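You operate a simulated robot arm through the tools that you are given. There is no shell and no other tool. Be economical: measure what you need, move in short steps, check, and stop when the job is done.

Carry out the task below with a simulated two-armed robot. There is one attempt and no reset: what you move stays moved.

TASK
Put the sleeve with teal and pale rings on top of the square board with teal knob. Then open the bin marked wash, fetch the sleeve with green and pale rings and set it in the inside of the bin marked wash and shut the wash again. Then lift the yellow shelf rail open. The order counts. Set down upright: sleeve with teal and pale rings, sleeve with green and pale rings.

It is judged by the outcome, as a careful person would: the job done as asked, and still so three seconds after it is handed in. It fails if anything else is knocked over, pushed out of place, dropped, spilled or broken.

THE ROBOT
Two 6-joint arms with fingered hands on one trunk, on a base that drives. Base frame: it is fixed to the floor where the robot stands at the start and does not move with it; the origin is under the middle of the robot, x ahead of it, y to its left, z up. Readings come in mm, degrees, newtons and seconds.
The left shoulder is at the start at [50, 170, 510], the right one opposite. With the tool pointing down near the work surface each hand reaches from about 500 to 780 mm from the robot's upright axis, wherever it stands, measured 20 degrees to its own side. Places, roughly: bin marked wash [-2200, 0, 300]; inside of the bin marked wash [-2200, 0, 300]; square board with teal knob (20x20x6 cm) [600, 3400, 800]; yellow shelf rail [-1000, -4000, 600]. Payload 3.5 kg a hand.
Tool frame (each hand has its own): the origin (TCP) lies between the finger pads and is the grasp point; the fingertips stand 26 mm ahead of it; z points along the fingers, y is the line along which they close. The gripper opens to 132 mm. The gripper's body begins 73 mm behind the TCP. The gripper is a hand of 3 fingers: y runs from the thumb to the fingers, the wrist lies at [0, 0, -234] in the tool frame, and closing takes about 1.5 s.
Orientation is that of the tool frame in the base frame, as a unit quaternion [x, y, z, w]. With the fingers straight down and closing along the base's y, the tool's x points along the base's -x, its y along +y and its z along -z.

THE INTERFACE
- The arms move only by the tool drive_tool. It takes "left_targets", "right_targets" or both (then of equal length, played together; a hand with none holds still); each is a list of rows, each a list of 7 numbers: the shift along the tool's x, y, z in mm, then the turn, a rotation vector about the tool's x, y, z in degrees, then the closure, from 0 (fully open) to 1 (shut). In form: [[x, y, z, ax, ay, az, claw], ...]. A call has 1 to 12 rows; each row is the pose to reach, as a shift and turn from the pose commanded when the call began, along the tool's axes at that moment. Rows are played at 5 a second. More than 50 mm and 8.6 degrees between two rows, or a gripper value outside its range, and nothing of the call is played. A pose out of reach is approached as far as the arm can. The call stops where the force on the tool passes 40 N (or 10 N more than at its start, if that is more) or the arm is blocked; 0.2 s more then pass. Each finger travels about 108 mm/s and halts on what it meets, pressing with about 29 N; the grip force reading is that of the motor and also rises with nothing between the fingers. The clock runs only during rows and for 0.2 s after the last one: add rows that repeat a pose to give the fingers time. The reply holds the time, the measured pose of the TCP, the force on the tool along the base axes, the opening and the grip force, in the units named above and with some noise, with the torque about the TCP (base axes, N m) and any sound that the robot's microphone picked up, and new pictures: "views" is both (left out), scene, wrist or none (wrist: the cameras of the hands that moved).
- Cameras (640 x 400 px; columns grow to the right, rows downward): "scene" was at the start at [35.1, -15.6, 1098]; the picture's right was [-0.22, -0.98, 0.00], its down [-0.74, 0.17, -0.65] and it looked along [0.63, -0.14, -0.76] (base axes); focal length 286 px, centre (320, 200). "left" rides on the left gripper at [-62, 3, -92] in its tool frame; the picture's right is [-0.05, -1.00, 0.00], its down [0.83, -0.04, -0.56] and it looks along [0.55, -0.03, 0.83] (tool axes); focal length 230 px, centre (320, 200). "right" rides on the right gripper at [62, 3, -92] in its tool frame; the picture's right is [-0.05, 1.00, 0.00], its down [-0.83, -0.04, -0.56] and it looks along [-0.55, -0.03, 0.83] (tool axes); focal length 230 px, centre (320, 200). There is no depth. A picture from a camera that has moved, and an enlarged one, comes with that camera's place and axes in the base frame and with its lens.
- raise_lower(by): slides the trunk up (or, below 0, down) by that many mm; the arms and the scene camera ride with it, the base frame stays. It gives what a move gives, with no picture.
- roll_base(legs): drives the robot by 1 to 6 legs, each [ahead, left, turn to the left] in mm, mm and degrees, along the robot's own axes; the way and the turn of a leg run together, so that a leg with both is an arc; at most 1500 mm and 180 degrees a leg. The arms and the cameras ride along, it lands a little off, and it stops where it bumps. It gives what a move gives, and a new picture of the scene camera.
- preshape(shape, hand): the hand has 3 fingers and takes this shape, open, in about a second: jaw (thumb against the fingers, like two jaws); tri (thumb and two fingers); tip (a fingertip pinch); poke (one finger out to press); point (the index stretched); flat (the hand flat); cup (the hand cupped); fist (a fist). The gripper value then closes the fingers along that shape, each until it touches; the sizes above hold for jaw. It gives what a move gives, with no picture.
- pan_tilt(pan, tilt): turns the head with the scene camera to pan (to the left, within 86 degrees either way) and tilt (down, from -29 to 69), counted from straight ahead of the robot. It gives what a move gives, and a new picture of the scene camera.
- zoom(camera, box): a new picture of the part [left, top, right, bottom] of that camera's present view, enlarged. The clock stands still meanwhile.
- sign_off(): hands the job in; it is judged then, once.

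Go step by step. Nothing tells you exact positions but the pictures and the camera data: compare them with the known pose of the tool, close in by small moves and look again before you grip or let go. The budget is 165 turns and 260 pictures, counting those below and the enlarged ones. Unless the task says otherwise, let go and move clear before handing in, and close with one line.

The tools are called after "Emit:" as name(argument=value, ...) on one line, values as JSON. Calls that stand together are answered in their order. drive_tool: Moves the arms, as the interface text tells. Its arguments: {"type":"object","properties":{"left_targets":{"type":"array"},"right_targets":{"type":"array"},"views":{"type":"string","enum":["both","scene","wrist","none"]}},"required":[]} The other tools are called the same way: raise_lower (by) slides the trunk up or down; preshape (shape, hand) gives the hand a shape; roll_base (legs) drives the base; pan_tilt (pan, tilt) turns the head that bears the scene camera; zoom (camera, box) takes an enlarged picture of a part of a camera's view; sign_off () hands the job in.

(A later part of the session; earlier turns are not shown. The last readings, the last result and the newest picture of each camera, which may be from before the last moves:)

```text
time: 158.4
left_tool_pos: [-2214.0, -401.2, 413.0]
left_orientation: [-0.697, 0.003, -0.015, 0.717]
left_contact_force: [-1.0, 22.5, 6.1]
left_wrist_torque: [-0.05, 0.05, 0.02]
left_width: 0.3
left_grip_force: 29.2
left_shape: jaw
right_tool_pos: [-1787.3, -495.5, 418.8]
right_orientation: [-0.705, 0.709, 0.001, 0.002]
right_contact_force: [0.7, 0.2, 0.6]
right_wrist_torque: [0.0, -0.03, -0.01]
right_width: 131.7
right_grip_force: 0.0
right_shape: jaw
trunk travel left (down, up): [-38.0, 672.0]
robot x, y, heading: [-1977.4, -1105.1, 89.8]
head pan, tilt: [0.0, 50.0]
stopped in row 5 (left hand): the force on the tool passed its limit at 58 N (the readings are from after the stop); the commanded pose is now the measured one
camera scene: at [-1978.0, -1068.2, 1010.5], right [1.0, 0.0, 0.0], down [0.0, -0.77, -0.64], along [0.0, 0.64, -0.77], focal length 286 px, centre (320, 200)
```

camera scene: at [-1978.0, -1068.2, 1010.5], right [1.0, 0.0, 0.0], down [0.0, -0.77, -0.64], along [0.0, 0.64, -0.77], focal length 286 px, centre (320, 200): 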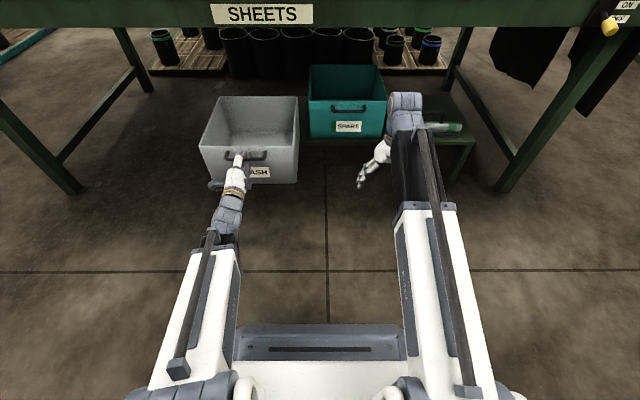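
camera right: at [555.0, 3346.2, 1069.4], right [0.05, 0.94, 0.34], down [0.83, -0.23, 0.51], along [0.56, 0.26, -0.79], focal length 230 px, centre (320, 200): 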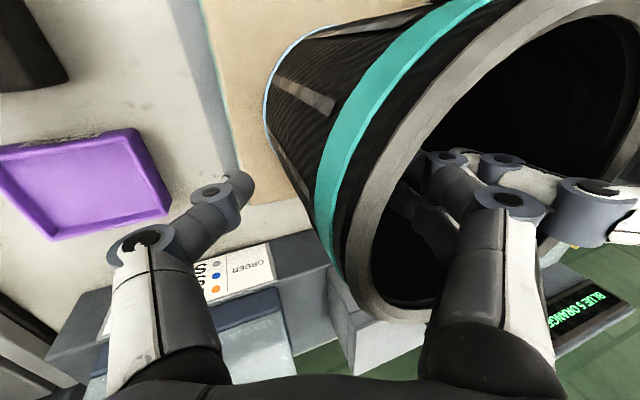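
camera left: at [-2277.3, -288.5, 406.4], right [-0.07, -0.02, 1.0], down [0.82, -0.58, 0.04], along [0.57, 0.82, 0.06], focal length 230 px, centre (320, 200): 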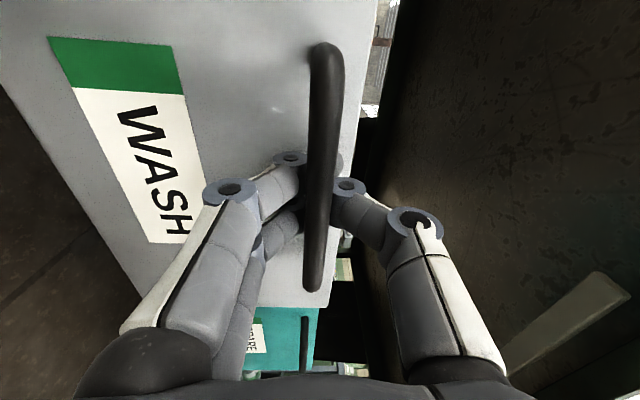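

It has reached its stop, fully open. I'll release the handle and back the hand straight off.

Emit:
drive_tool(left_targets=[[0, 0, 3, 0, 0, 0, 0.6], [0, 0, 3, 0, 0, 0, 0.2], [0, 0, 3, 0, 0, 0, 0], [0, 0, 3, 0, 0, 0, 0], [0, 0, -20, 0, 0, 0, 0], [0, 0, -45, 0, 0, 0, 0]], views="wrist")

Emit:
roll_base(legs=[[-80, 0, 0]])

```text
time: 159.8
left_tool_pos: [-2218.3, -435.4, 406.5]
left_orientation: [-0.697, 0.003, -0.015, 0.717]
left_contact_force: [-0.5, -0.2, 0.2]
left_wrist_torque: [0.0, 0.01, 0.0]
left_width: 132.2
left_grip_force: 0.1
left_shape: jaw
left hand out of reach, approached as far as the arm can: row 6
right_tool_pos: [-1789.0, -495.8, 419.2]
right_orientation: [-0.706, 0.709, 0.002, 0.002]
right_contact_force: [0.1, 0.6, -0.4]
right_wrist_torque: [0.02, 0.01, -0.01]
right_width: 132.0
right_grip_force: 0.2
right_shape: jaw
trunk travel left (down, up): [-38.0, 672.0]
robot x, y, heading: [-1976.2, -1106.1, 89.9]
head pan, tilt: [0.0, 50.0]
camera left: at [-2282.6, -525.2, 399.8], right [-0.07, -0.03, 1.0], down [0.82, -0.58, 0.04], along [0.57, 0.82, 0.06], focal length 230 px, centre (320, 200)
```

left: 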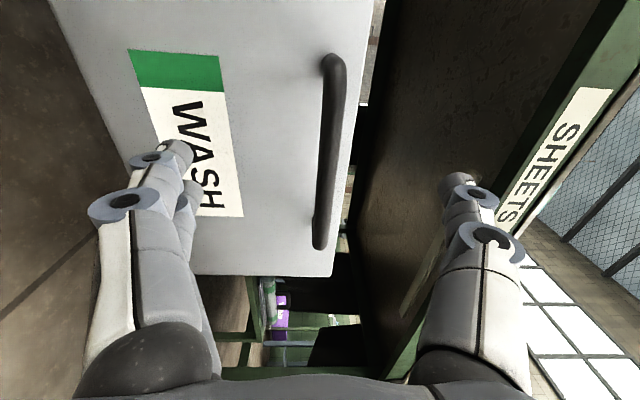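

```text
time: 160.9
left_tool_pos: [-2217.8, -517.4, 407.0]
left_orientation: [-0.696, 0.004, -0.016, 0.717]
left_contact_force: [-0.2, -0.2, 0.0]
left_wrist_torque: [-0.01, -0.01, 0.05]
left_width: 131.9
left_grip_force: 0.1
left_shape: jaw
right_tool_pos: [-1787.9, -579.1, 418.6]
right_orientation: [-0.705, 0.709, 0.002, 0.002]
right_contact_force: [0.5, 0.2, 0.5]
right_wrist_torque: [0.04, -0.02, 0.01]
right_width: 131.8
right_grip_force: 0.0
right_shape: jaw
trunk travel left (down, up): [-38.0, 672.0]
robot x, y, heading: [-1977.7, -1185.5, 89.8]
head pan, tilt: [0.0, 50.0]
camera scene: at [-1978.2, -1150.9, 1010.6], right [1.0, 0.0, 0.0], down [0.0, -0.77, -0.64], along [0.0, 0.64, -0.77], focal length 286 px, centre (320, 200)
```

scene: 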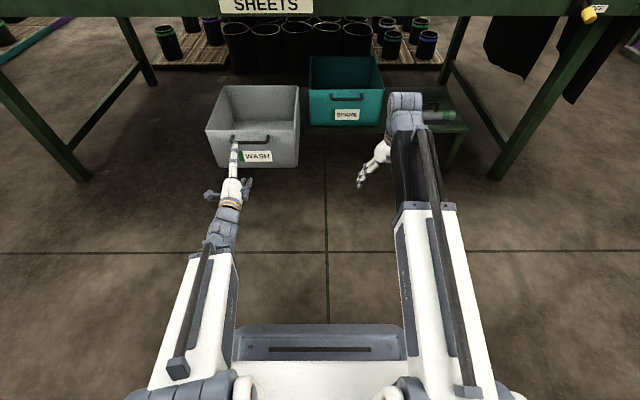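

The wash bin is open. Now I'll bring the left hand back to pointing down and drive back toward the testing bench for the green sleeve.

Emit:
drive_tool(left_targets=[[0, 0, -5, -8, 0, 0, 0], [0, 0, -10, -16, 0, 0, 0], [0, 0, -15, -24, 0, 0, 0], [0, 0, -20, -32, 0, 0, 0], [0, 0, -25, -40, 0, 0, 0], [0, 0, -30, -48, 0, 0, 0], [0, 0, -35, -56, 0, 0, 0], [0, 0, -40, -64, 0, 0, 0], [0, 0, -45, -72, 0, 0, 0], [0, 0, -50, -80, 0, 0, 0], [0, 0, -55, -88, 0, 0, 0], [0, 0, -55, -90, 0, 0, 0]], views="none")

Emit:
drive_tool(left_targets=[[0, 0, 0, 0, 0, 8, 0], [0, 0, 0, 0, 0, 16, 0], [0, 0, 0, 0, 0, 24, 0], [0, 0, 0, 0, 0, 32, 0], [0, 0, 0, 0, 0, 40, 0], [0, 0, 0, 0, 0, 48, 0], [0, 0, 0, 0, 0, 56, 0], [0, 0, 0, 0, 0, 64, 0], [0, 0, 0, 0, 0, 72, 0], [0, 0, 0, 0, 0, 80, 0], [0, 0, 0, 0, 0, 88, 0], [0, 0, 0, 0, 0, 90, 0]], views="none")

Emit:
raise_lower(by=60)

Emit:
roll_base(legs=[[110, 0, 0], [0, -1350, 0]])

```text
time: 163.5
left_tool_pos: [-2218.8, -572.9, 406.7]
left_orientation: [1.0, -0.014, 0.009, -0.013]
left_contact_force: [0.9, 0.5, 0.6]
left_wrist_torque: [0.01, 0.01, 0.02]
left_width: 131.8
left_grip_force: 0.0
left_shape: jaw
left hand out of reach, approached as far as the arm can: row 1, 2, 3, 4
right_tool_pos: [-1786.5, -578.9, 419.4]
right_orientation: [-0.705, 0.709, 0.002, 0.001]
right_contact_force: [-0.1, 0.1, 0.1]
right_wrist_torque: [0.0, 0.0, 0.01]
right_width: 132.1
right_grip_force: 0.1
right_shape: jaw
trunk travel left (down, up): [-38.0, 672.0]
robot x, y, heading: [-1976.2, -1188.6, 89.6]
head pan, tilt: [0.0, 50.0]
```

```text
time: 166.1
left_tool_pos: [-2219.2, -571.9, 404.8]
left_orientation: [-0.696, 0.718, 0.005, 0.017]
left_contact_force: [0.7, 0.1, 0.0]
left_wrist_torque: [-0.03, 0.0, -0.01]
left_width: 131.9
left_grip_force: 0.1
left_shape: jaw
right_tool_pos: [-1789.2, -579.4, 418.5]
right_orientation: [-0.705, 0.709, 0.003, 0.002]
right_contact_force: [-0.1, 1.0, 0.1]
right_wrist_torque: [-0.01, 0.0, 0.0]
right_width: 132.0
right_grip_force: 0.1
right_shape: jaw
trunk travel left (down, up): [-38.0, 672.0]
robot x, y, heading: [-1980.7, -1187.5, 89.9]
head pan, tilt: [0.0, 50.0]
```

```text
time: 167.1
left_tool_pos: [-2218.9, -572.0, 465.4]
left_orientation: [-0.697, 0.717, 0.005, 0.015]
left_contact_force: [0.1, -0.6, -0.2]
left_wrist_torque: [0.02, -0.01, 0.02]
left_width: 131.6
left_grip_force: 0.1
left_shape: jaw
right_tool_pos: [-1786.9, -578.5, 479.8]
right_orientation: [-0.705, 0.709, 0.001, 0.002]
right_contact_force: [-0.3, 0.2, -0.2]
right_wrist_torque: [0.0, -0.01, -0.01]
right_width: 131.9
right_grip_force: 0.0
right_shape: jaw
trunk travel left (down, up): [-98.0, 612.0]
robot x, y, heading: [-1979.1, -1189.4, 89.7]
head pan, tilt: [0.0, 50.0]
```

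```text
time: 174.6
left_tool_pos: [-880.3, -468.1, 466.5]
left_orientation: [-0.694, 0.72, 0.004, 0.016]
left_contact_force: [0.5, -0.3, 0.1]
left_wrist_torque: [0.01, -0.01, 0.03]
left_width: 131.6
left_grip_force: 0.1
left_shape: jaw
right_tool_pos: [-448.9, -479.2, 479.2]
right_orientation: [-0.701, 0.713, 0.002, 0.002]
right_contact_force: [-1.0, -0.2, -0.5]
right_wrist_torque: [-0.02, 0.03, -0.02]
right_width: 132.1
right_grip_force: 0.0
right_shape: jaw
trunk travel left (down, up): [-98.0, 612.0]
robot x, y, heading: [-643.0, -1087.5, 89.2]
head pan, tilt: [0.0, 50.0]
camera scene: at [-646.1, -1049.4, 1070.6], right [1.0, -0.01, 0.0], down [-0.01, -0.77, -0.64], along [0.01, 0.64, -0.77], focal length 286 px, centre (320, 200)
```

scene: 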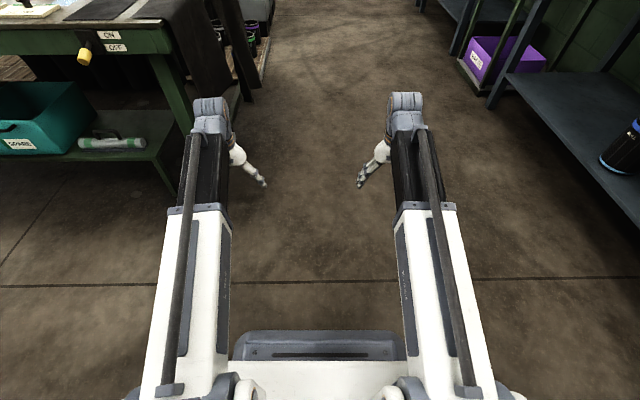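

Emit:
roll_base(legs=[[0, 0, -89.2], [100, 520, 0]])

Emit:
pan_tilt(pan=0, tilt=40)

```text
time: 181.5
left_tool_pos: [74.7, -327.5, 465.3]
left_orientation: [0.015, 1.0, -0.008, 0.015]
left_contact_force: [0.2, -0.3, 1.2]
left_wrist_torque: [-0.01, 0.0, -0.02]
left_width: 132.2
left_grip_force: 0.1
left_shape: jaw
right_tool_pos: [65.1, -758.9, 480.0]
right_orientation: [0.004, 1.0, 0.0, 0.003]
right_contact_force: [0.4, 0.2, -0.6]
right_wrist_torque: [-0.01, 0.02, 0.03]
right_width: 131.9
right_grip_force: 0.1
right_shape: jaw
trunk travel left (down, up): [-98.0, 612.0]
robot x, y, heading: [-546.7, -565.7, -0.4]
head pan, tilt: [0.0, 50.0]
camera scene: at [-507.4, -565.6, 1070.6], right [-0.01, -1.0, 0.0], down [-0.77, 0.0, -0.64], along [0.64, 0.0, -0.77], focal length 286 px, centre (320, 200)
```

scene: 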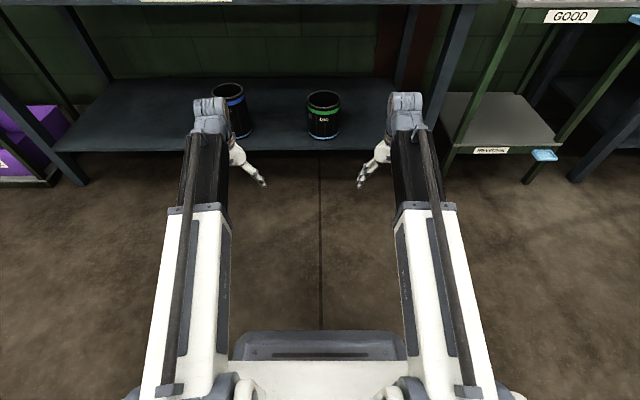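

```text
time: 182.2
left_tool_pos: [74.8, -327.1, 465.4]
left_orientation: [0.015, 1.0, -0.008, 0.014]
left_contact_force: [0.1, 0.3, -0.4]
left_wrist_torque: [0.01, 0.01, 0.02]
left_width: 132.1
left_grip_force: 0.1
left_shape: jaw
right_tool_pos: [64.4, -759.1, 478.4]
right_orientation: [0.004, 1.0, 0.0, 0.003]
right_contact_force: [-0.3, 0.4, 0.4]
right_wrist_torque: [-0.02, -0.02, 0.03]
right_width: 131.8
right_grip_force: 0.0
right_shape: jaw
trunk travel left (down, up): [-98.0, 612.0]
robot x, y, heading: [-542.7, -566.8, -0.5]
head pan, tilt: [0.0, 40.0]
camera scene: at [-499.4, -565.7, 1084.8], right [-0.01, -1.0, 0.0], down [-0.64, 0.0, -0.77], along [0.77, 0.0, -0.64], focal length 286 px, centre (320, 200)
```

scene: 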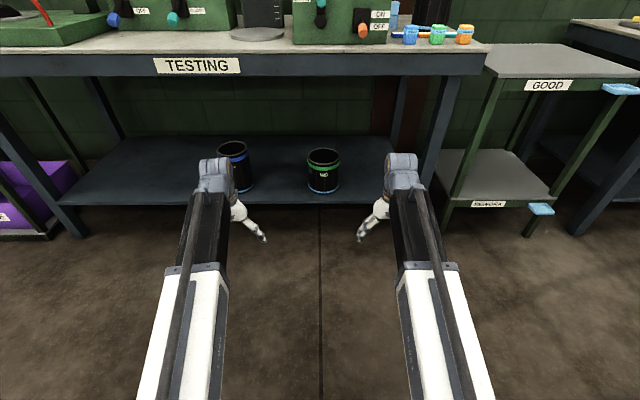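

The green sleeve is at about (580,-580). I'll preset the hands in a V either side of it and drive in.

Emit:
drive_tool(left_targets=[[0, -17, -3, 4, 0, 0, 0], [0, -34, -6, 8, 0, 0, 0], [0, -51, -10, 12, 0, 0, 0], [0, -68, -14, 16, 0, 0, 0], [0, -85, -18, 20, 0, 0, 0]], right_targets=[[-2, 6, -1, -4, 0, 0, 0], [-4, 12, -2, -8, 0, 0, 0], [-6, 18, -3, -12, 0, 0, 0], [-8, 24, -3, -16, 0, 0, 0], [-10, 30, -4, -20, 0, 0, 0]], views="none")

Emit:
raise_lower(by=15)

Emit:
roll_base(legs=[[0, -15, 0.5], [470, 0, 0]])

Emit:
pan_tilt(pan=0, tilt=58)

```text
time: 183.4
left_tool_pos: [70.0, -414.0, 484.9]
left_orientation: [0.018, 0.983, -0.182, 0.012]
left_contact_force: [0.6, -0.2, -0.3]
left_wrist_torque: [0.01, 0.01, 0.01]
left_width: 131.9
left_grip_force: 0.1
left_shape: jaw
right_tool_pos: [77.3, -731.0, 483.2]
right_orientation: [0.003, 0.985, 0.175, 0.004]
right_contact_force: [0.2, 0.0, -0.3]
right_wrist_torque: [-0.02, -0.01, -0.02]
right_width: 131.8
right_grip_force: 0.0
right_shape: jaw
trunk travel left (down, up): [-98.0, 612.0]
robot x, y, heading: [-542.0, -566.8, -0.5]
head pan, tilt: [0.0, 40.0]
```

```text
time: 184.0
left_tool_pos: [69.6, -413.0, 499.1]
left_orientation: [0.018, 0.983, -0.182, 0.011]
left_contact_force: [0.6, 1.0, -0.3]
left_wrist_torque: [0.01, -0.01, 0.0]
left_width: 131.9
left_grip_force: 0.1
left_shape: jaw
right_tool_pos: [73.6, -730.9, 497.9]
right_orientation: [0.004, 0.985, 0.175, 0.003]
right_contact_force: [-0.6, 1.1, 0.4]
right_wrist_torque: [-0.02, 0.01, 0.03]
right_width: 132.1
right_grip_force: 0.0
right_shape: jaw
trunk travel left (down, up): [-113.0, 597.0]
robot x, y, heading: [-544.9, -570.5, -0.5]
head pan, tilt: [0.0, 40.0]
```

```text
time: 187.2
left_tool_pos: [545.1, -420.3, 499.5]
left_orientation: [0.013, 0.983, -0.182, 0.012]
left_contact_force: [0.3, -0.4, 0.2]
left_wrist_torque: [-0.01, 0.01, 0.01]
left_width: 132.0
left_grip_force: 0.0
left_shape: jaw
right_tool_pos: [553.9, -738.4, 496.8]
right_orientation: [0.0, 0.985, 0.173, 0.003]
right_contact_force: [-0.1, -0.3, 0.1]
right_wrist_torque: [0.01, 0.02, 0.0]
right_width: 131.9
right_grip_force: 0.1
right_shape: jaw
trunk travel left (down, up): [-113.0, 597.0]
robot x, y, heading: [-69.2, -579.5, 0.2]
head pan, tilt: [0.0, 40.0]
camera scene: at [-23.9, -578.8, 1099.8], right [0.0, -1.0, 0.0], down [-0.64, 0.0, -0.77], along [0.77, 0.0, -0.64], focal length 286 px, centre (320, 200)
```

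scene: 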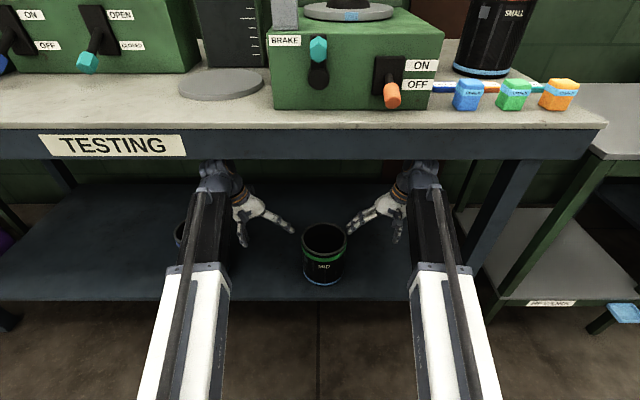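

```text
time: 188.0
left_tool_pos: [544.4, -420.9, 498.6]
left_orientation: [0.014, 0.983, -0.181, 0.012]
left_contact_force: [0.2, 0.4, -0.2]
left_wrist_torque: [0.02, 0.02, -0.02]
left_width: 132.0
left_grip_force: 0.0
left_shape: jaw
right_tool_pos: [553.4, -739.6, 497.4]
right_orientation: [-0.001, 0.985, 0.173, 0.002]
right_contact_force: [0.5, -0.1, -0.7]
right_wrist_torque: [0.01, 0.0, 0.02]
right_width: 131.9
right_grip_force: 0.1
right_shape: jaw
trunk travel left (down, up): [-113.0, 597.0]
robot x, y, heading: [-71.0, -584.1, 0.2]
head pan, tilt: [0.0, 58.0]
camera scene: at [-39.9, -578.9, 1075.5], right [0.0, -1.0, 0.0], down [-0.85, 0.0, -0.53], along [0.53, 0.0, -0.85], focal length 286 px, centre (320, 200)
```

scene: 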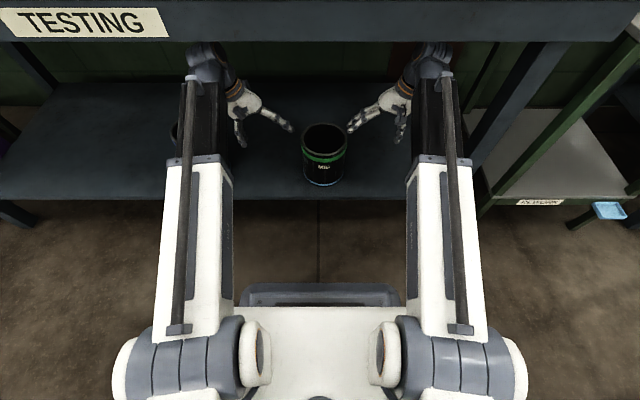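

Emit:
drive_tool(left_targets=[[-46, -40, -15, 0, 0, 0, 0], [-46, -70, -25, 0, 0, 0, 0]], right_targets=[[-37, 35, 13, 0, 0, 0, 0], [-37, 60, 22, 0, 0, 0, 0]], views="wrist")

```text
refused: row 1 steps farther than a row can; nothing moved
```

Emit:
drive_tool(left_targets=[[-20, -25, 9, 0, 0, 0, 0], [-40, -45, 17, 0, 0, 0, 0], [-46, -65, 24, 0, 0, 0, 0], [-46, -65, 24, 0, 0, 0, 0]], right_targets=[[-18, 22, 8, 0, 0, 0, 0], [-37, 44, 16, 0, 0, 0, 0], [-37, 66, 24, 0, 0, 0, 0], [-37, 66, 24, 0, 0, 0, 0]], views="wrist")

```text
time: 189.0
left_tool_pos: [588.8, -491.5, 500.4]
left_orientation: [0.013, 0.983, -0.182, 0.012]
left_contact_force: [0.0, -0.9, -0.9]
left_wrist_torque: [0.0, 0.0, 0.02]
left_width: 132.2
left_grip_force: 0.1
left_shape: jaw
right_tool_pos: [590.0, -668.9, 497.7]
right_orientation: [-0.001, 0.985, 0.174, 0.002]
right_contact_force: [0.2, 0.1, -0.2]
right_wrist_torque: [0.01, 0.01, -0.02]
right_width: 131.7
right_grip_force: 0.1
right_shape: jaw
trunk travel left (down, up): [-113.0, 597.0]
robot x, y, heading: [-66.3, -577.3, 0.2]
head pan, tilt: [0.0, 58.0]
camera right: at [527.8, -697.1, 585.2], right [0.05, 0.94, 0.34], down [0.83, -0.23, 0.51], along [0.56, 0.26, -0.79], focal length 230 px, centre (320, 200)
camera left: at [648.1, -456.7, 587.4], right [0.02, -0.93, 0.36], down [-0.84, 0.18, 0.51], along [-0.54, -0.31, -0.78], focal length 230 px, centre (320, 200)
```

right: 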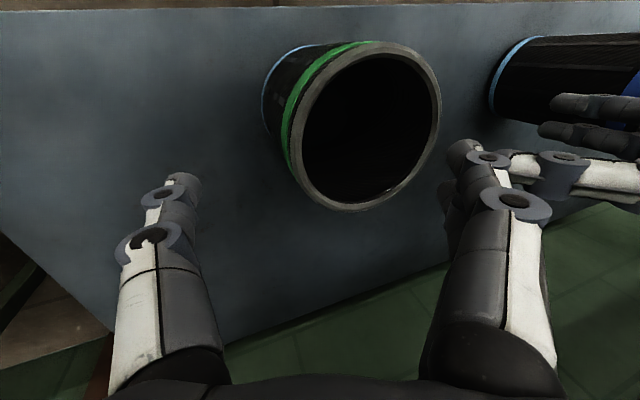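
left: 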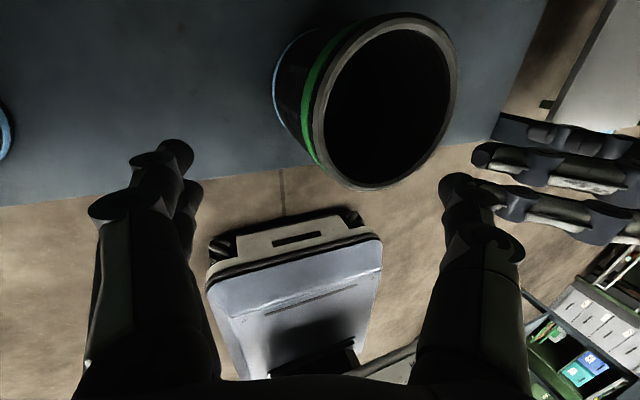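

Triangulating puts this rim a little lower, with the centre near (605,-590) and height about 405. I'll lower the right hand astride its wall.

Emit:
drive_tool(right_targets=[[-8, 12, 4, 0, 0, 0, 0], [-15, 4, 27, 0, 0, 0, 0], [-15, -4, 50, 0, 0, 0, 0], [-15, -12, 72, 0, 0, 0, 0], [-15, -20, 94, 0, 0, 0, 0], [-15, -20, 94, 0, 0, 0, 0]], views="both")

```text
time: 190.4
left_tool_pos: [589.2, -491.6, 500.9]
left_orientation: [0.013, 0.983, -0.181, 0.013]
left_contact_force: [-0.1, 0.5, 0.4]
left_wrist_torque: [-0.05, 0.0, -0.04]
left_width: 131.7
left_grip_force: 0.0
left_shape: jaw
right_tool_pos: [606.0, -655.9, 405.1]
right_orientation: [-0.001, 0.985, 0.174, 0.003]
right_contact_force: [0.2, 0.3, 0.4]
right_wrist_torque: [0.01, 0.0, 0.0]
right_width: 131.3
right_grip_force: 0.0
right_shape: jaw
trunk travel left (down, up): [-113.0, 597.0]
robot x, y, heading: [-73.4, -577.9, 0.1]
head pan, tilt: [0.0, 58.0]
camera scene: at [-40.0, -578.9, 1075.4], right [0.0, -1.0, 0.0], down [-0.85, 0.0, -0.53], along [0.53, 0.0, -0.85], focal length 286 px, centre (320, 200)
camera right: at [543.9, -684.0, 491.3], right [0.05, 0.94, 0.34], down [0.83, -0.23, 0.51], along [0.56, 0.26, -0.79], focal length 230 px, centre (320, 200)
```

scene: 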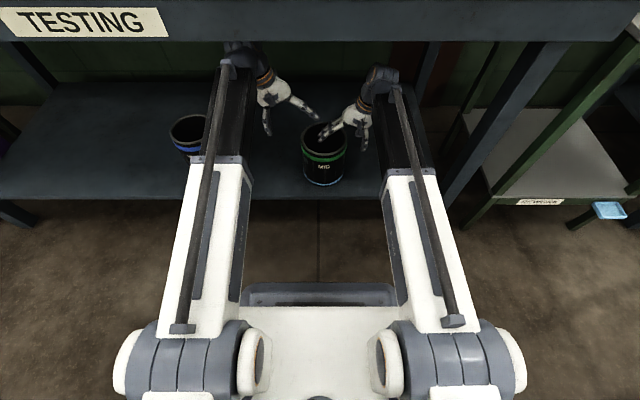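
right: 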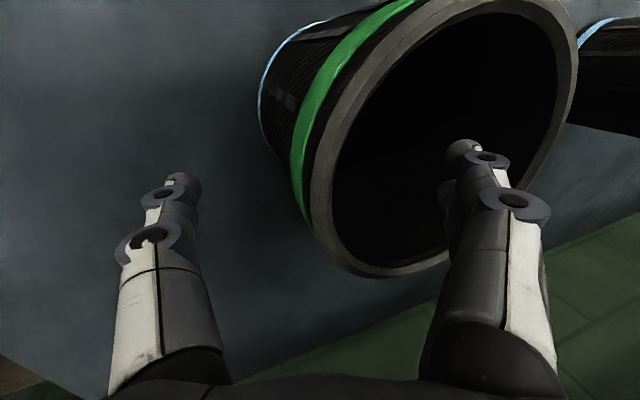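

Emit:
drive_tool(right_targets=[[0, -4, 11, 0, 0, 0, 0], [0, -8, 23, 0, 0, 0, 0], [0, -8, 23, 0, 0, 0, 0]], views="wrist")

```text
time: 191.2
left_tool_pos: [589.5, -492.1, 502.0]
left_orientation: [0.013, 0.983, -0.181, 0.012]
left_contact_force: [-0.1, -0.2, -0.3]
left_wrist_torque: [0.0, 0.01, -0.01]
left_width: 131.7
left_grip_force: 0.1
left_shape: jaw
right_tool_pos: [604.8, -653.5, 379.4]
right_orientation: [0.0, 0.985, 0.174, 0.002]
right_contact_force: [0.5, 0.3, -1.2]
right_wrist_torque: [0.0, 0.01, 0.01]
right_width: 131.8
right_grip_force: 0.1
right_shape: jaw
trunk travel left (down, up): [-113.0, 597.0]
robot x, y, heading: [-69.6, -584.2, 0.3]
head pan, tilt: [0.0, 58.0]
camera right: at [543.4, -682.7, 466.7], right [0.05, 0.94, 0.34], down [0.83, -0.23, 0.51], along [0.56, 0.26, -0.79], focal length 230 px, centre (320, 200)
```

right: 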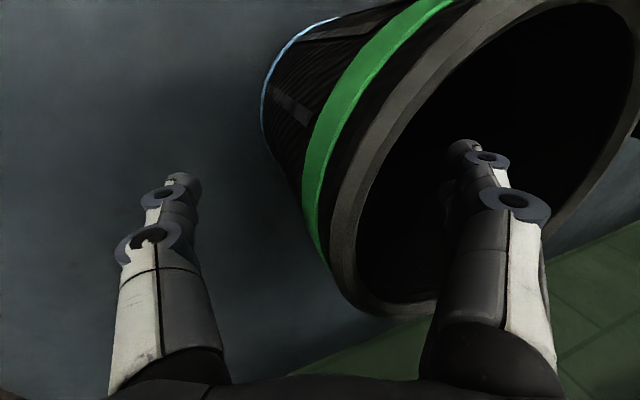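

Nearly the same picture as with the teal sleeve. A 4 mm nudge outward, then close.

Emit:
drive_tool(right_targets=[[0, -4, 0, 0, 0, 0, 0], [0, -4, 0, 0, 0, 0, 0.5], [0, -4, 0, 0, 0, 0, 0.7], [0, -4, 0, 0, 0, 0, 0.85], [0, -4, 0, 0, 0, 0, 1], [0, -4, 0, 0, 0, 0, 1], [0, -4, 0, 0, 0, 0, 1], [0, -4, 0, 0, 0, 0, 1]], views="wrist")

```text
time: 193.0
left_tool_pos: [590.4, -491.1, 499.5]
left_orientation: [0.012, 0.983, -0.182, 0.013]
left_contact_force: [0.6, -0.3, 0.2]
left_wrist_torque: [-0.04, -0.03, 0.04]
left_width: 131.7
left_grip_force: 0.2
left_shape: jaw
right_tool_pos: [606.4, -657.6, 377.8]
right_orientation: [-0.001, 0.985, 0.174, 0.002]
right_contact_force: [0.0, -0.5, 0.3]
right_wrist_torque: [-0.1, -0.03, 0.02]
right_width: 3.7
right_grip_force: 29.9
right_shape: jaw
trunk travel left (down, up): [-113.0, 597.0]
robot x, y, heading: [-67.1, -581.3, 0.3]
head pan, tilt: [0.0, 58.0]
camera right: at [544.0, -686.8, 465.4], right [0.05, 0.94, 0.34], down [0.83, -0.23, 0.51], along [0.56, 0.26, -0.79], focal length 230 px, centre (320, 200)
```

right: 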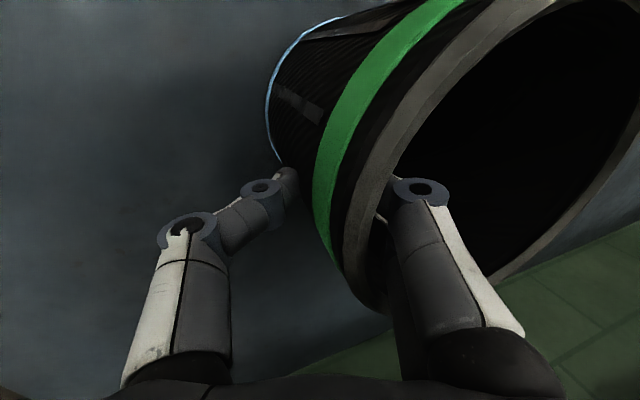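

Held as before. Now the left hand goes to the opposite wall with the thumb part closed.

Emit:
drive_tool(left_targets=[[-8, -16, 6, 0, 0, 0, 0.15], [-16, -31, 12, 0, 0, 0, 0.25], [-16, -23, 32, 0, 0, 0, 0.25], [-16, -15, 52, 0, 0, 0, 0.25], [-16, -7, 72, 0, 0, 0, 0.25], [-16, 1, 92, 0, 0, 0, 0.25], [-16, 7, 110, 0, 0, 0, 0.25], [-16, 13, 127, 0, 0, 0, 0.25], [-16, 13, 127, 0, 0, 0, 0.25]], views="both")

```text
time: 195.0
left_tool_pos: [608.3, -525.3, 377.6]
left_orientation: [0.013, 0.983, -0.182, 0.013]
left_contact_force: [-0.1, -0.2, -0.2]
left_wrist_torque: [0.03, 0.01, 0.02]
left_width: 99.4
left_grip_force: 0.1
left_shape: jaw
right_tool_pos: [605.1, -657.8, 378.8]
right_orientation: [0.0, 0.985, 0.174, 0.002]
right_contact_force: [-0.5, 0.2, -0.7]
right_wrist_torque: [-0.14, 0.01, 0.01]
right_width: 3.9
right_grip_force: 28.8
right_shape: jaw
trunk travel left (down, up): [-113.0, 597.0]
robot x, y, heading: [-69.6, -576.0, 0.4]
head pan, tilt: [0.0, 58.0]
camera scene: at [-39.7, -578.9, 1075.4], right [0.0, -1.0, 0.0], down [-0.85, 0.0, -0.53], along [0.53, 0.0, -0.85], focal length 286 px, centre (320, 200)
camera left: at [668.4, -490.3, 464.7], right [0.02, -0.93, 0.36], down [-0.84, 0.18, 0.51], along [-0.54, -0.31, -0.78], focal length 230 px, centre (320, 200)
```

scene: 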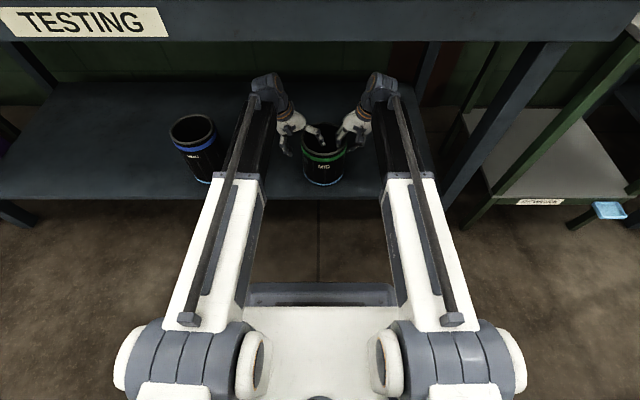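
left: 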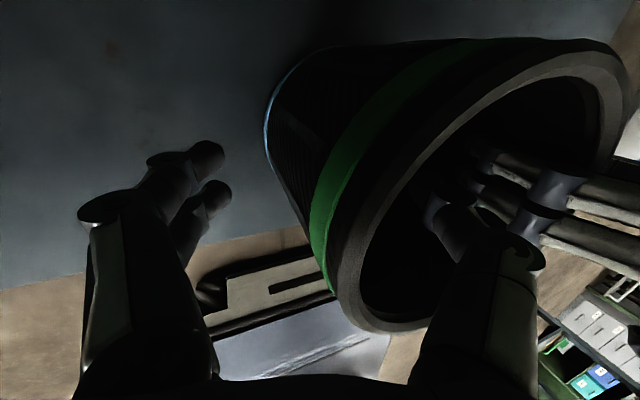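

Emit:
drive_tool(left_targets=[[0, 0, 0, 0, 0, 0, 0.5], [0, 0, 0, 0, 0, 0, 0.7], [0, 0, 0, 0, 0, 0, 0.85], [0, 0, 0, 0, 0, 0, 1], [0, 0, 0, 0, 0, 0, 1], [0, 0, 0, 0, 0, 0, 1], [0, 0, 0, 0, 0, 0, 1]], views="none")

Emit:
raise_lower(by=30)

Emit:
zoom(camera="scene", box=[220, 60, 440, 210])

```text
time: 196.6
left_tool_pos: [607.6, -525.8, 377.3]
left_orientation: [0.013, 0.983, -0.182, 0.012]
left_contact_force: [-0.9, 1.5, -0.7]
left_wrist_torque: [0.22, -0.01, -0.01]
left_width: 4.8
left_grip_force: 29.2
left_shape: jaw
right_tool_pos: [605.9, -657.3, 378.1]
right_orientation: [-0.001, 0.985, 0.174, 0.002]
right_contact_force: [0.8, -2.2, 0.0]
right_wrist_torque: [-0.15, 0.02, -0.04]
right_width: 3.6
right_grip_force: 29.4
right_shape: jaw
trunk travel left (down, up): [-113.0, 597.0]
robot x, y, heading: [-70.0, -582.6, 0.4]
head pan, tilt: [0.0, 58.0]
```

```text
time: 197.4
left_tool_pos: [607.9, -525.6, 407.8]
left_orientation: [0.013, 0.983, -0.181, 0.012]
left_contact_force: [0.0, 1.7, -4.1]
left_wrist_torque: [0.23, -0.05, 0.04]
left_width: 5.0
left_grip_force: 29.3
left_shape: jaw
right_tool_pos: [606.0, -658.2, 408.8]
right_orientation: [-0.001, 0.985, 0.174, 0.003]
right_contact_force: [0.1, -2.4, -1.9]
right_wrist_torque: [-0.18, -0.03, -0.01]
right_width: 3.6
right_grip_force: 28.7
right_shape: jaw
trunk travel left (down, up): [-143.0, 567.0]
robot x, y, heading: [-66.0, -579.5, 0.4]
head pan, tilt: [0.0, 58.0]
```

```text
2.67 times, centred on (330, 135) of scene
camera zoom: at [-39.5, -578.9, 1105.4], right [0.0, -1.0, 0.0], down [-0.85, 0.0, -0.53], along [0.53, 0.0, -0.85], focal length 762 px, centre (293, 373)
```

zoom: 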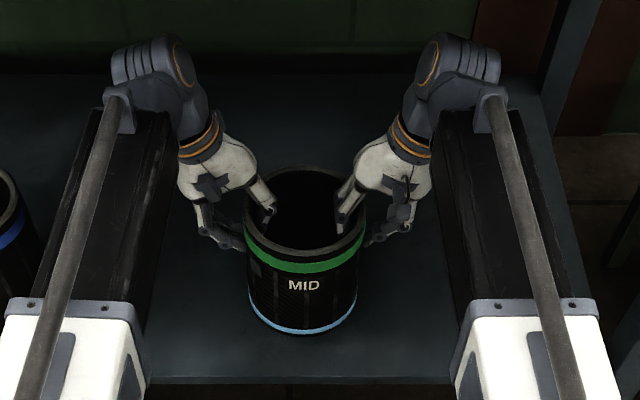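

The green sleeve is held level. I'll back out, go round and return to the bin with the load raised.

Emit:
roll_base(legs=[[-520, 0, 0]])

Emit:
raise_lower(by=230)

Emit:
roll_base(legs=[[0, -550, 0], [0, 0, 89.6]])

```text
time: 200.4
left_tool_pos: [90.0, -524.1, 408.2]
left_orientation: [0.007, 0.983, -0.182, 0.013]
left_contact_force: [1.1, 3.2, -3.8]
left_wrist_torque: [0.23, -0.02, 0.01]
left_width: 4.9
left_grip_force: 29.1
left_shape: jaw
right_tool_pos: [88.2, -654.8, 408.8]
right_orientation: [-0.006, 0.985, 0.173, 0.002]
right_contact_force: [-0.1, -2.7, -2.6]
right_wrist_torque: [-0.15, -0.05, 0.03]
right_width: 3.8
right_grip_force: 29.0
right_shape: jaw
trunk travel left (down, up): [-143.0, 567.0]
robot x, y, heading: [-587.0, -583.4, 0.8]
head pan, tilt: [0.0, 58.0]
camera scene: at [-557.8, -582.8, 1105.4], right [0.01, -1.0, 0.0], down [-0.85, -0.01, -0.53], along [0.53, 0.01, -0.85], focal length 286 px, centre (320, 200)
```

scene: 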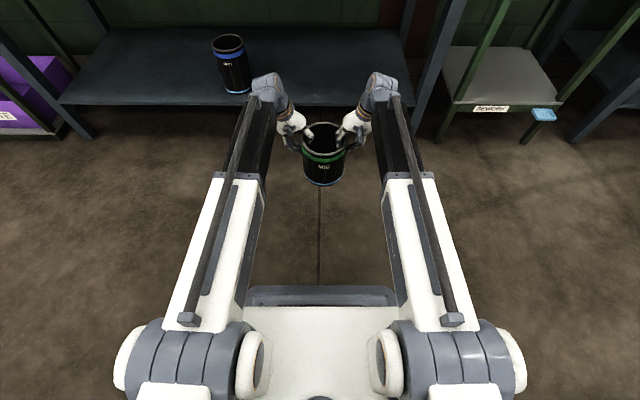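

```text
time: 202.8
left_tool_pos: [89.3, -522.0, 638.2]
left_orientation: [0.008, 0.983, -0.182, 0.012]
left_contact_force: [-0.4, 1.4, -4.7]
left_wrist_torque: [0.2, -0.01, 0.03]
left_width: 4.7
left_grip_force: 28.9
left_shape: jaw
right_tool_pos: [88.9, -655.1, 638.1]
right_orientation: [-0.005, 0.985, 0.174, 0.001]
right_contact_force: [0.2, -2.0, -2.5]
right_wrist_torque: [-0.17, 0.01, 0.04]
right_width: 3.7
right_grip_force: 29.3
right_shape: jaw
trunk travel left (down, up): [-373.0, 337.0]
robot x, y, heading: [-590.3, -586.5, 0.7]
head pan, tilt: [0.0, 58.0]
```

```text
time: 209.7
left_tool_pos: [-633.7, -446.2, 637.9]
left_orientation: [-0.685, 0.706, -0.12, 0.136]
left_contact_force: [-4.1, 0.5, -4.0]
left_wrist_torque: [0.03, 0.25, -0.01]
left_width: 4.7
left_grip_force: 29.3
left_shape: jaw
right_tool_pos: [-501.0, -449.6, 639.4]
right_orientation: [-0.696, 0.697, 0.124, -0.121]
right_contact_force: [2.7, -0.4, -2.8]
right_wrist_torque: [0.01, -0.17, 0.03]
right_width: 4.0
right_grip_force: 29.3
right_shape: jaw
trunk travel left (down, up): [-373.0, 337.0]
robot x, y, heading: [-581.7, -1119.8, 90.1]
head pan, tilt: [0.0, 58.0]
camera scene: at [-581.0, -1093.0, 1335.4], right [1.0, 0.0, 0.0], down [0.0, -0.85, -0.53], along [0.0, 0.53, -0.85], focal length 286 px, centre (320, 200)
```

scene: 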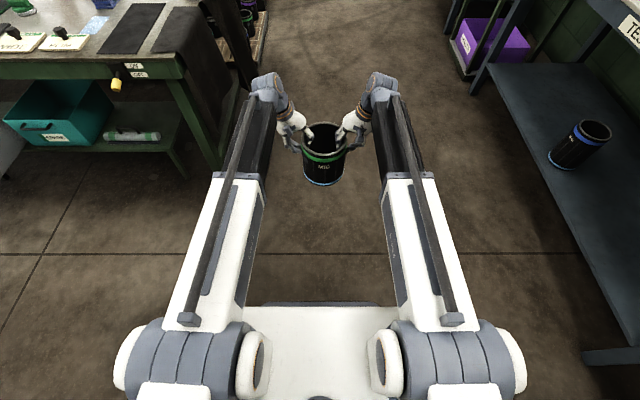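

Clear ahead. I'll carry the sleeve left along the corridor to the bin, keeping it above the drawer's rim.

Emit:
roll_base(legs=[[25, 0, 0], [0, 900, 0], [0, 500, 0]])

Emit:
pan_tilt(pan=0, tilt=55)

```text
time: 217.5
left_tool_pos: [-2050.8, -418.5, 638.3]
left_orientation: [-0.689, 0.702, -0.12, 0.137]
left_contact_force: [-3.0, -0.1, -4.0]
left_wrist_torque: [0.01, 0.26, 0.01]
left_width: 5.0
left_grip_force: 29.0
left_shape: jaw
right_tool_pos: [-1916.9, -420.8, 636.9]
right_orientation: [0.699, -0.693, -0.124, 0.122]
right_contact_force: [2.8, -0.9, -2.2]
right_wrist_torque: [0.0, -0.19, 0.01]
right_width: 3.6
right_grip_force: 29.1
right_shape: jaw
trunk travel left (down, up): [-373.0, 337.0]
robot x, y, heading: [-1990.2, -1094.9, 90.8]
head pan, tilt: [0.0, 58.0]
camera scene: at [-1991.3, -1065.4, 1335.4], right [1.0, 0.01, 0.0], down [0.01, -0.85, -0.53], along [-0.01, 0.53, -0.85], focal length 286 px, centre (320, 200)
```

scene: 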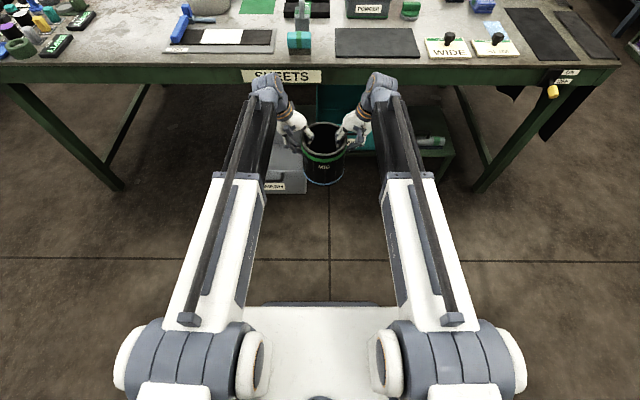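

```text
time: 218.1
left_tool_pos: [-2050.3, -418.7, 637.8]
left_orientation: [-0.689, 0.702, -0.119, 0.137]
left_contact_force: [-0.5, 0.3, -4.6]
left_wrist_torque: [0.0, 0.2, 0.02]
left_width: 4.9
left_grip_force: 29.0
left_shape: jaw
right_tool_pos: [-1917.7, -420.8, 637.6]
right_orientation: [0.7, -0.693, -0.124, 0.121]
right_contact_force: [0.4, 0.1, -2.5]
right_wrist_torque: [0.05, -0.1, 0.0]
right_width: 3.6
right_grip_force: 28.6
right_shape: jaw
trunk travel left (down, up): [-373.0, 337.0]
robot x, y, heading: [-1990.0, -1094.8, 90.8]
head pan, tilt: [0.0, 55.0]
camera scene: at [-1991.5, -1062.2, 1339.1], right [1.0, 0.01, 0.0], down [0.01, -0.82, -0.57], along [-0.01, 0.57, -0.82], focal length 286 px, centre (320, 200)
```

scene: 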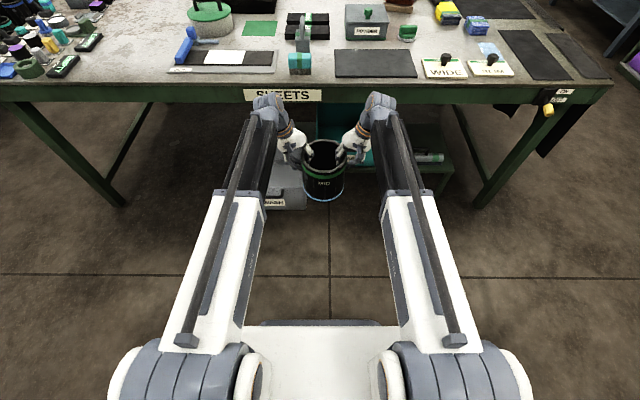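

I'll centre over the bin in x first, correcting heading.

Emit:
roll_base(legs=[[0, 222, -0.8]])

Emit:
zoom(camera="scene", box=[220, 60, 440, 220])

Emit:
zoom(camera="left", box=[0, 0, 640, 400])

Emit:
zoom(camera="right", box=[0, 0, 640, 400])

```text
time: 219.8
left_tool_pos: [-2261.7, -417.7, 638.4]
left_orientation: [-0.684, 0.707, -0.121, 0.136]
left_contact_force: [-1.1, 0.8, -4.0]
left_wrist_torque: [-0.02, 0.24, 0.02]
left_width: 4.7
left_grip_force: 28.9
left_shape: jaw
right_tool_pos: [-2128.5, -421.6, 638.3]
right_orientation: [-0.695, 0.698, 0.125, -0.121]
right_contact_force: [1.8, 0.3, -4.0]
right_wrist_torque: [0.05, -0.12, 0.07]
right_width: 3.7
right_grip_force: 28.5
right_shape: jaw
trunk travel left (down, up): [-373.0, 337.0]
robot x, y, heading: [-2209.7, -1096.1, 90.0]
head pan, tilt: [0.0, 55.0]
camera scene: at [-2211.6, -1062.9, 1339.1], right [1.0, 0.0, 0.0], down [0.0, -0.82, -0.57], along [0.0, 0.57, -0.82], focal length 286 px, centre (320, 200)
```

scene: 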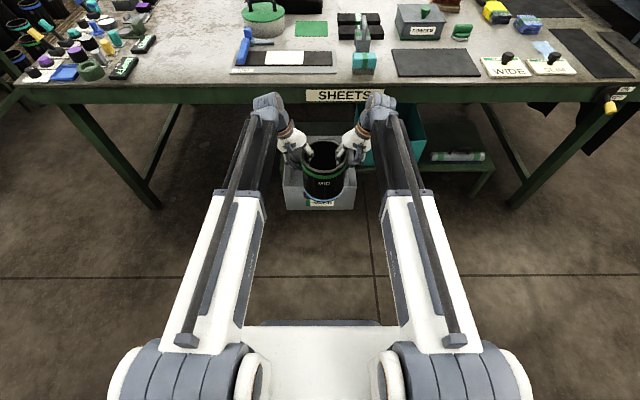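

```text
2.50 times, centred on (330, 140) of scene
camera zoom: at [-2211.6, -1062.9, 1339.1], right [1.0, 0.0, 0.0], down [0.0, -0.82, -0.57], along [0.0, 0.57, -0.82], focal length 714 px, centre (295, 350)
```

zoom: 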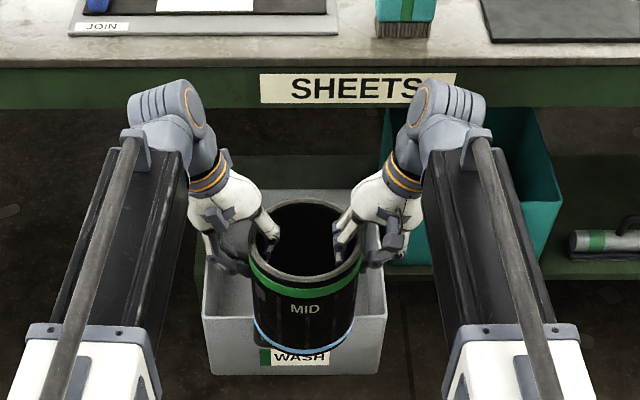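

```text
1.00 times, centred on (320, 200) of left (not enlarged: the box is as wide or as high as the picture)
camera zoom: at [-2296.2, -357.9, 724.7], right [0.93, 0.02, 0.36], down [-0.18, -0.84, 0.51], along [0.31, -0.54, -0.78], focal length 230 px, centre (320, 200)
```

zoom: 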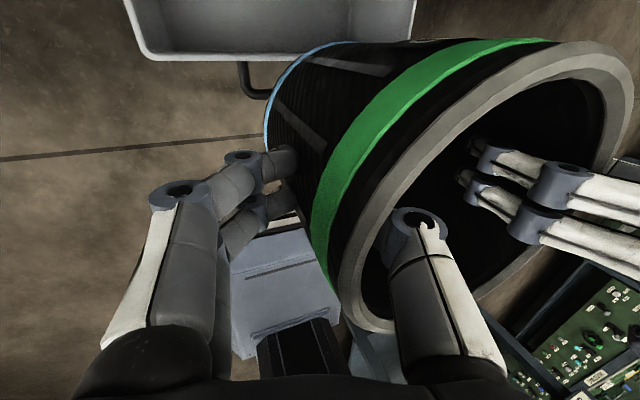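

```text
1.00 times, centred on (320, 200) of right (not enlarged: the box is as wide or as high as the picture)
camera zoom: at [-2100.5, -485.1, 725.3], right [-0.94, 0.06, 0.34], down [0.24, 0.83, 0.51], along [-0.25, 0.56, -0.79], focal length 230 px, centre (320, 200)
```

zoom: 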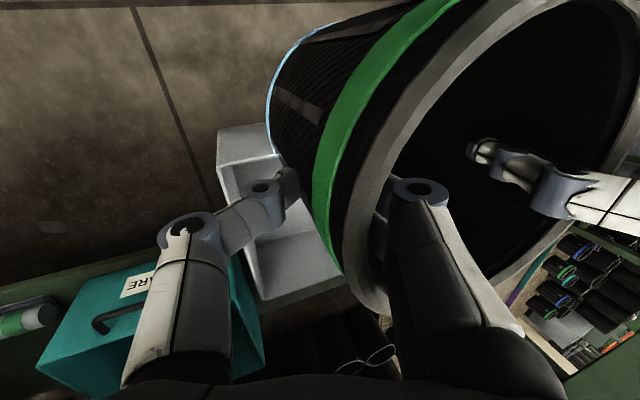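

The bin centre is about x=-2205 and the front inner wall y≈-354. I'll move forward 147 mm so the sleeve is just inside the front wall, then check.

Emit:
roll_base(legs=[[147, 5, 0]])

Emit:
zoom(camera="scene", box=[220, 60, 440, 220])

Emit:
zoom(camera="left", box=[0, 0, 640, 400])

```text
time: 221.1
left_tool_pos: [-2263.7, -308.0, 636.2]
left_orientation: [-0.683, 0.708, -0.129, 0.129]
left_contact_force: [-0.4, -5.5, -3.6]
left_wrist_torque: [0.67, 0.25, 0.25]
left_width: 4.2
left_grip_force: 29.0
left_shape: jaw
right_tool_pos: [-2132.6, -304.6, 636.7]
right_orientation: [-0.694, 0.699, 0.124, -0.121]
right_contact_force: [0.2, -0.4, -2.0]
right_wrist_torque: [0.0, -0.15, 0.04]
right_width: 3.1
right_grip_force: 28.7
right_shape: jaw
trunk travel left (down, up): [-373.0, 337.0]
robot x, y, heading: [-2215.4, -975.8, 89.7]
head pan, tilt: [0.0, 55.0]
stopped in leg 1: the force on the tool passed its limit at 119 N (the readings are from after the stop); the commanded pose is now the measured one
camera scene: at [-2215.3, -943.4, 1339.0], right [1.0, 0.0, 0.0], down [0.0, -0.82, -0.57], along [0.0, 0.57, -0.82], focal length 286 px, centre (320, 200)
```

scene: 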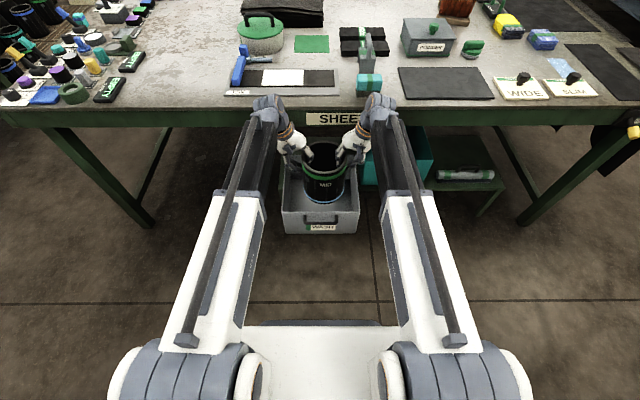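

```text
2.50 times, centred on (330, 140) of scene
camera zoom: at [-2215.3, -943.4, 1339.0], right [1.0, 0.0, 0.0], down [0.0, -0.82, -0.57], along [0.0, 0.57, -0.82], focal length 714 px, centre (295, 350)
```

zoom: 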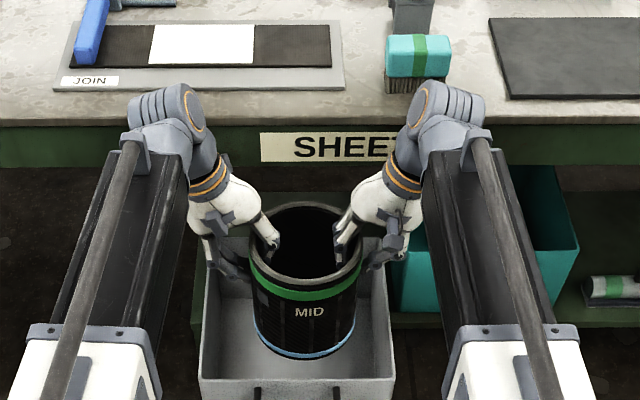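

```text
1.00 times, centred on (320, 200) of left (not enlarged: the box is as wide or as high as the picture)
camera zoom: at [-2299.1, -245.1, 722.1], right [0.93, 0.02, 0.36], down [-0.19, -0.83, 0.53], along [0.3, -0.56, -0.77], focal length 230 px, centre (320, 200)
```

zoom: 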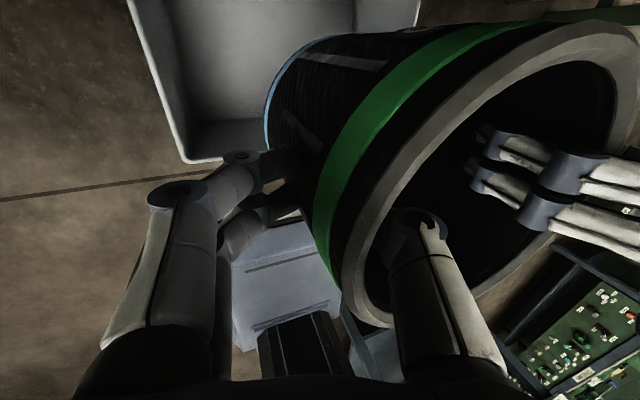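

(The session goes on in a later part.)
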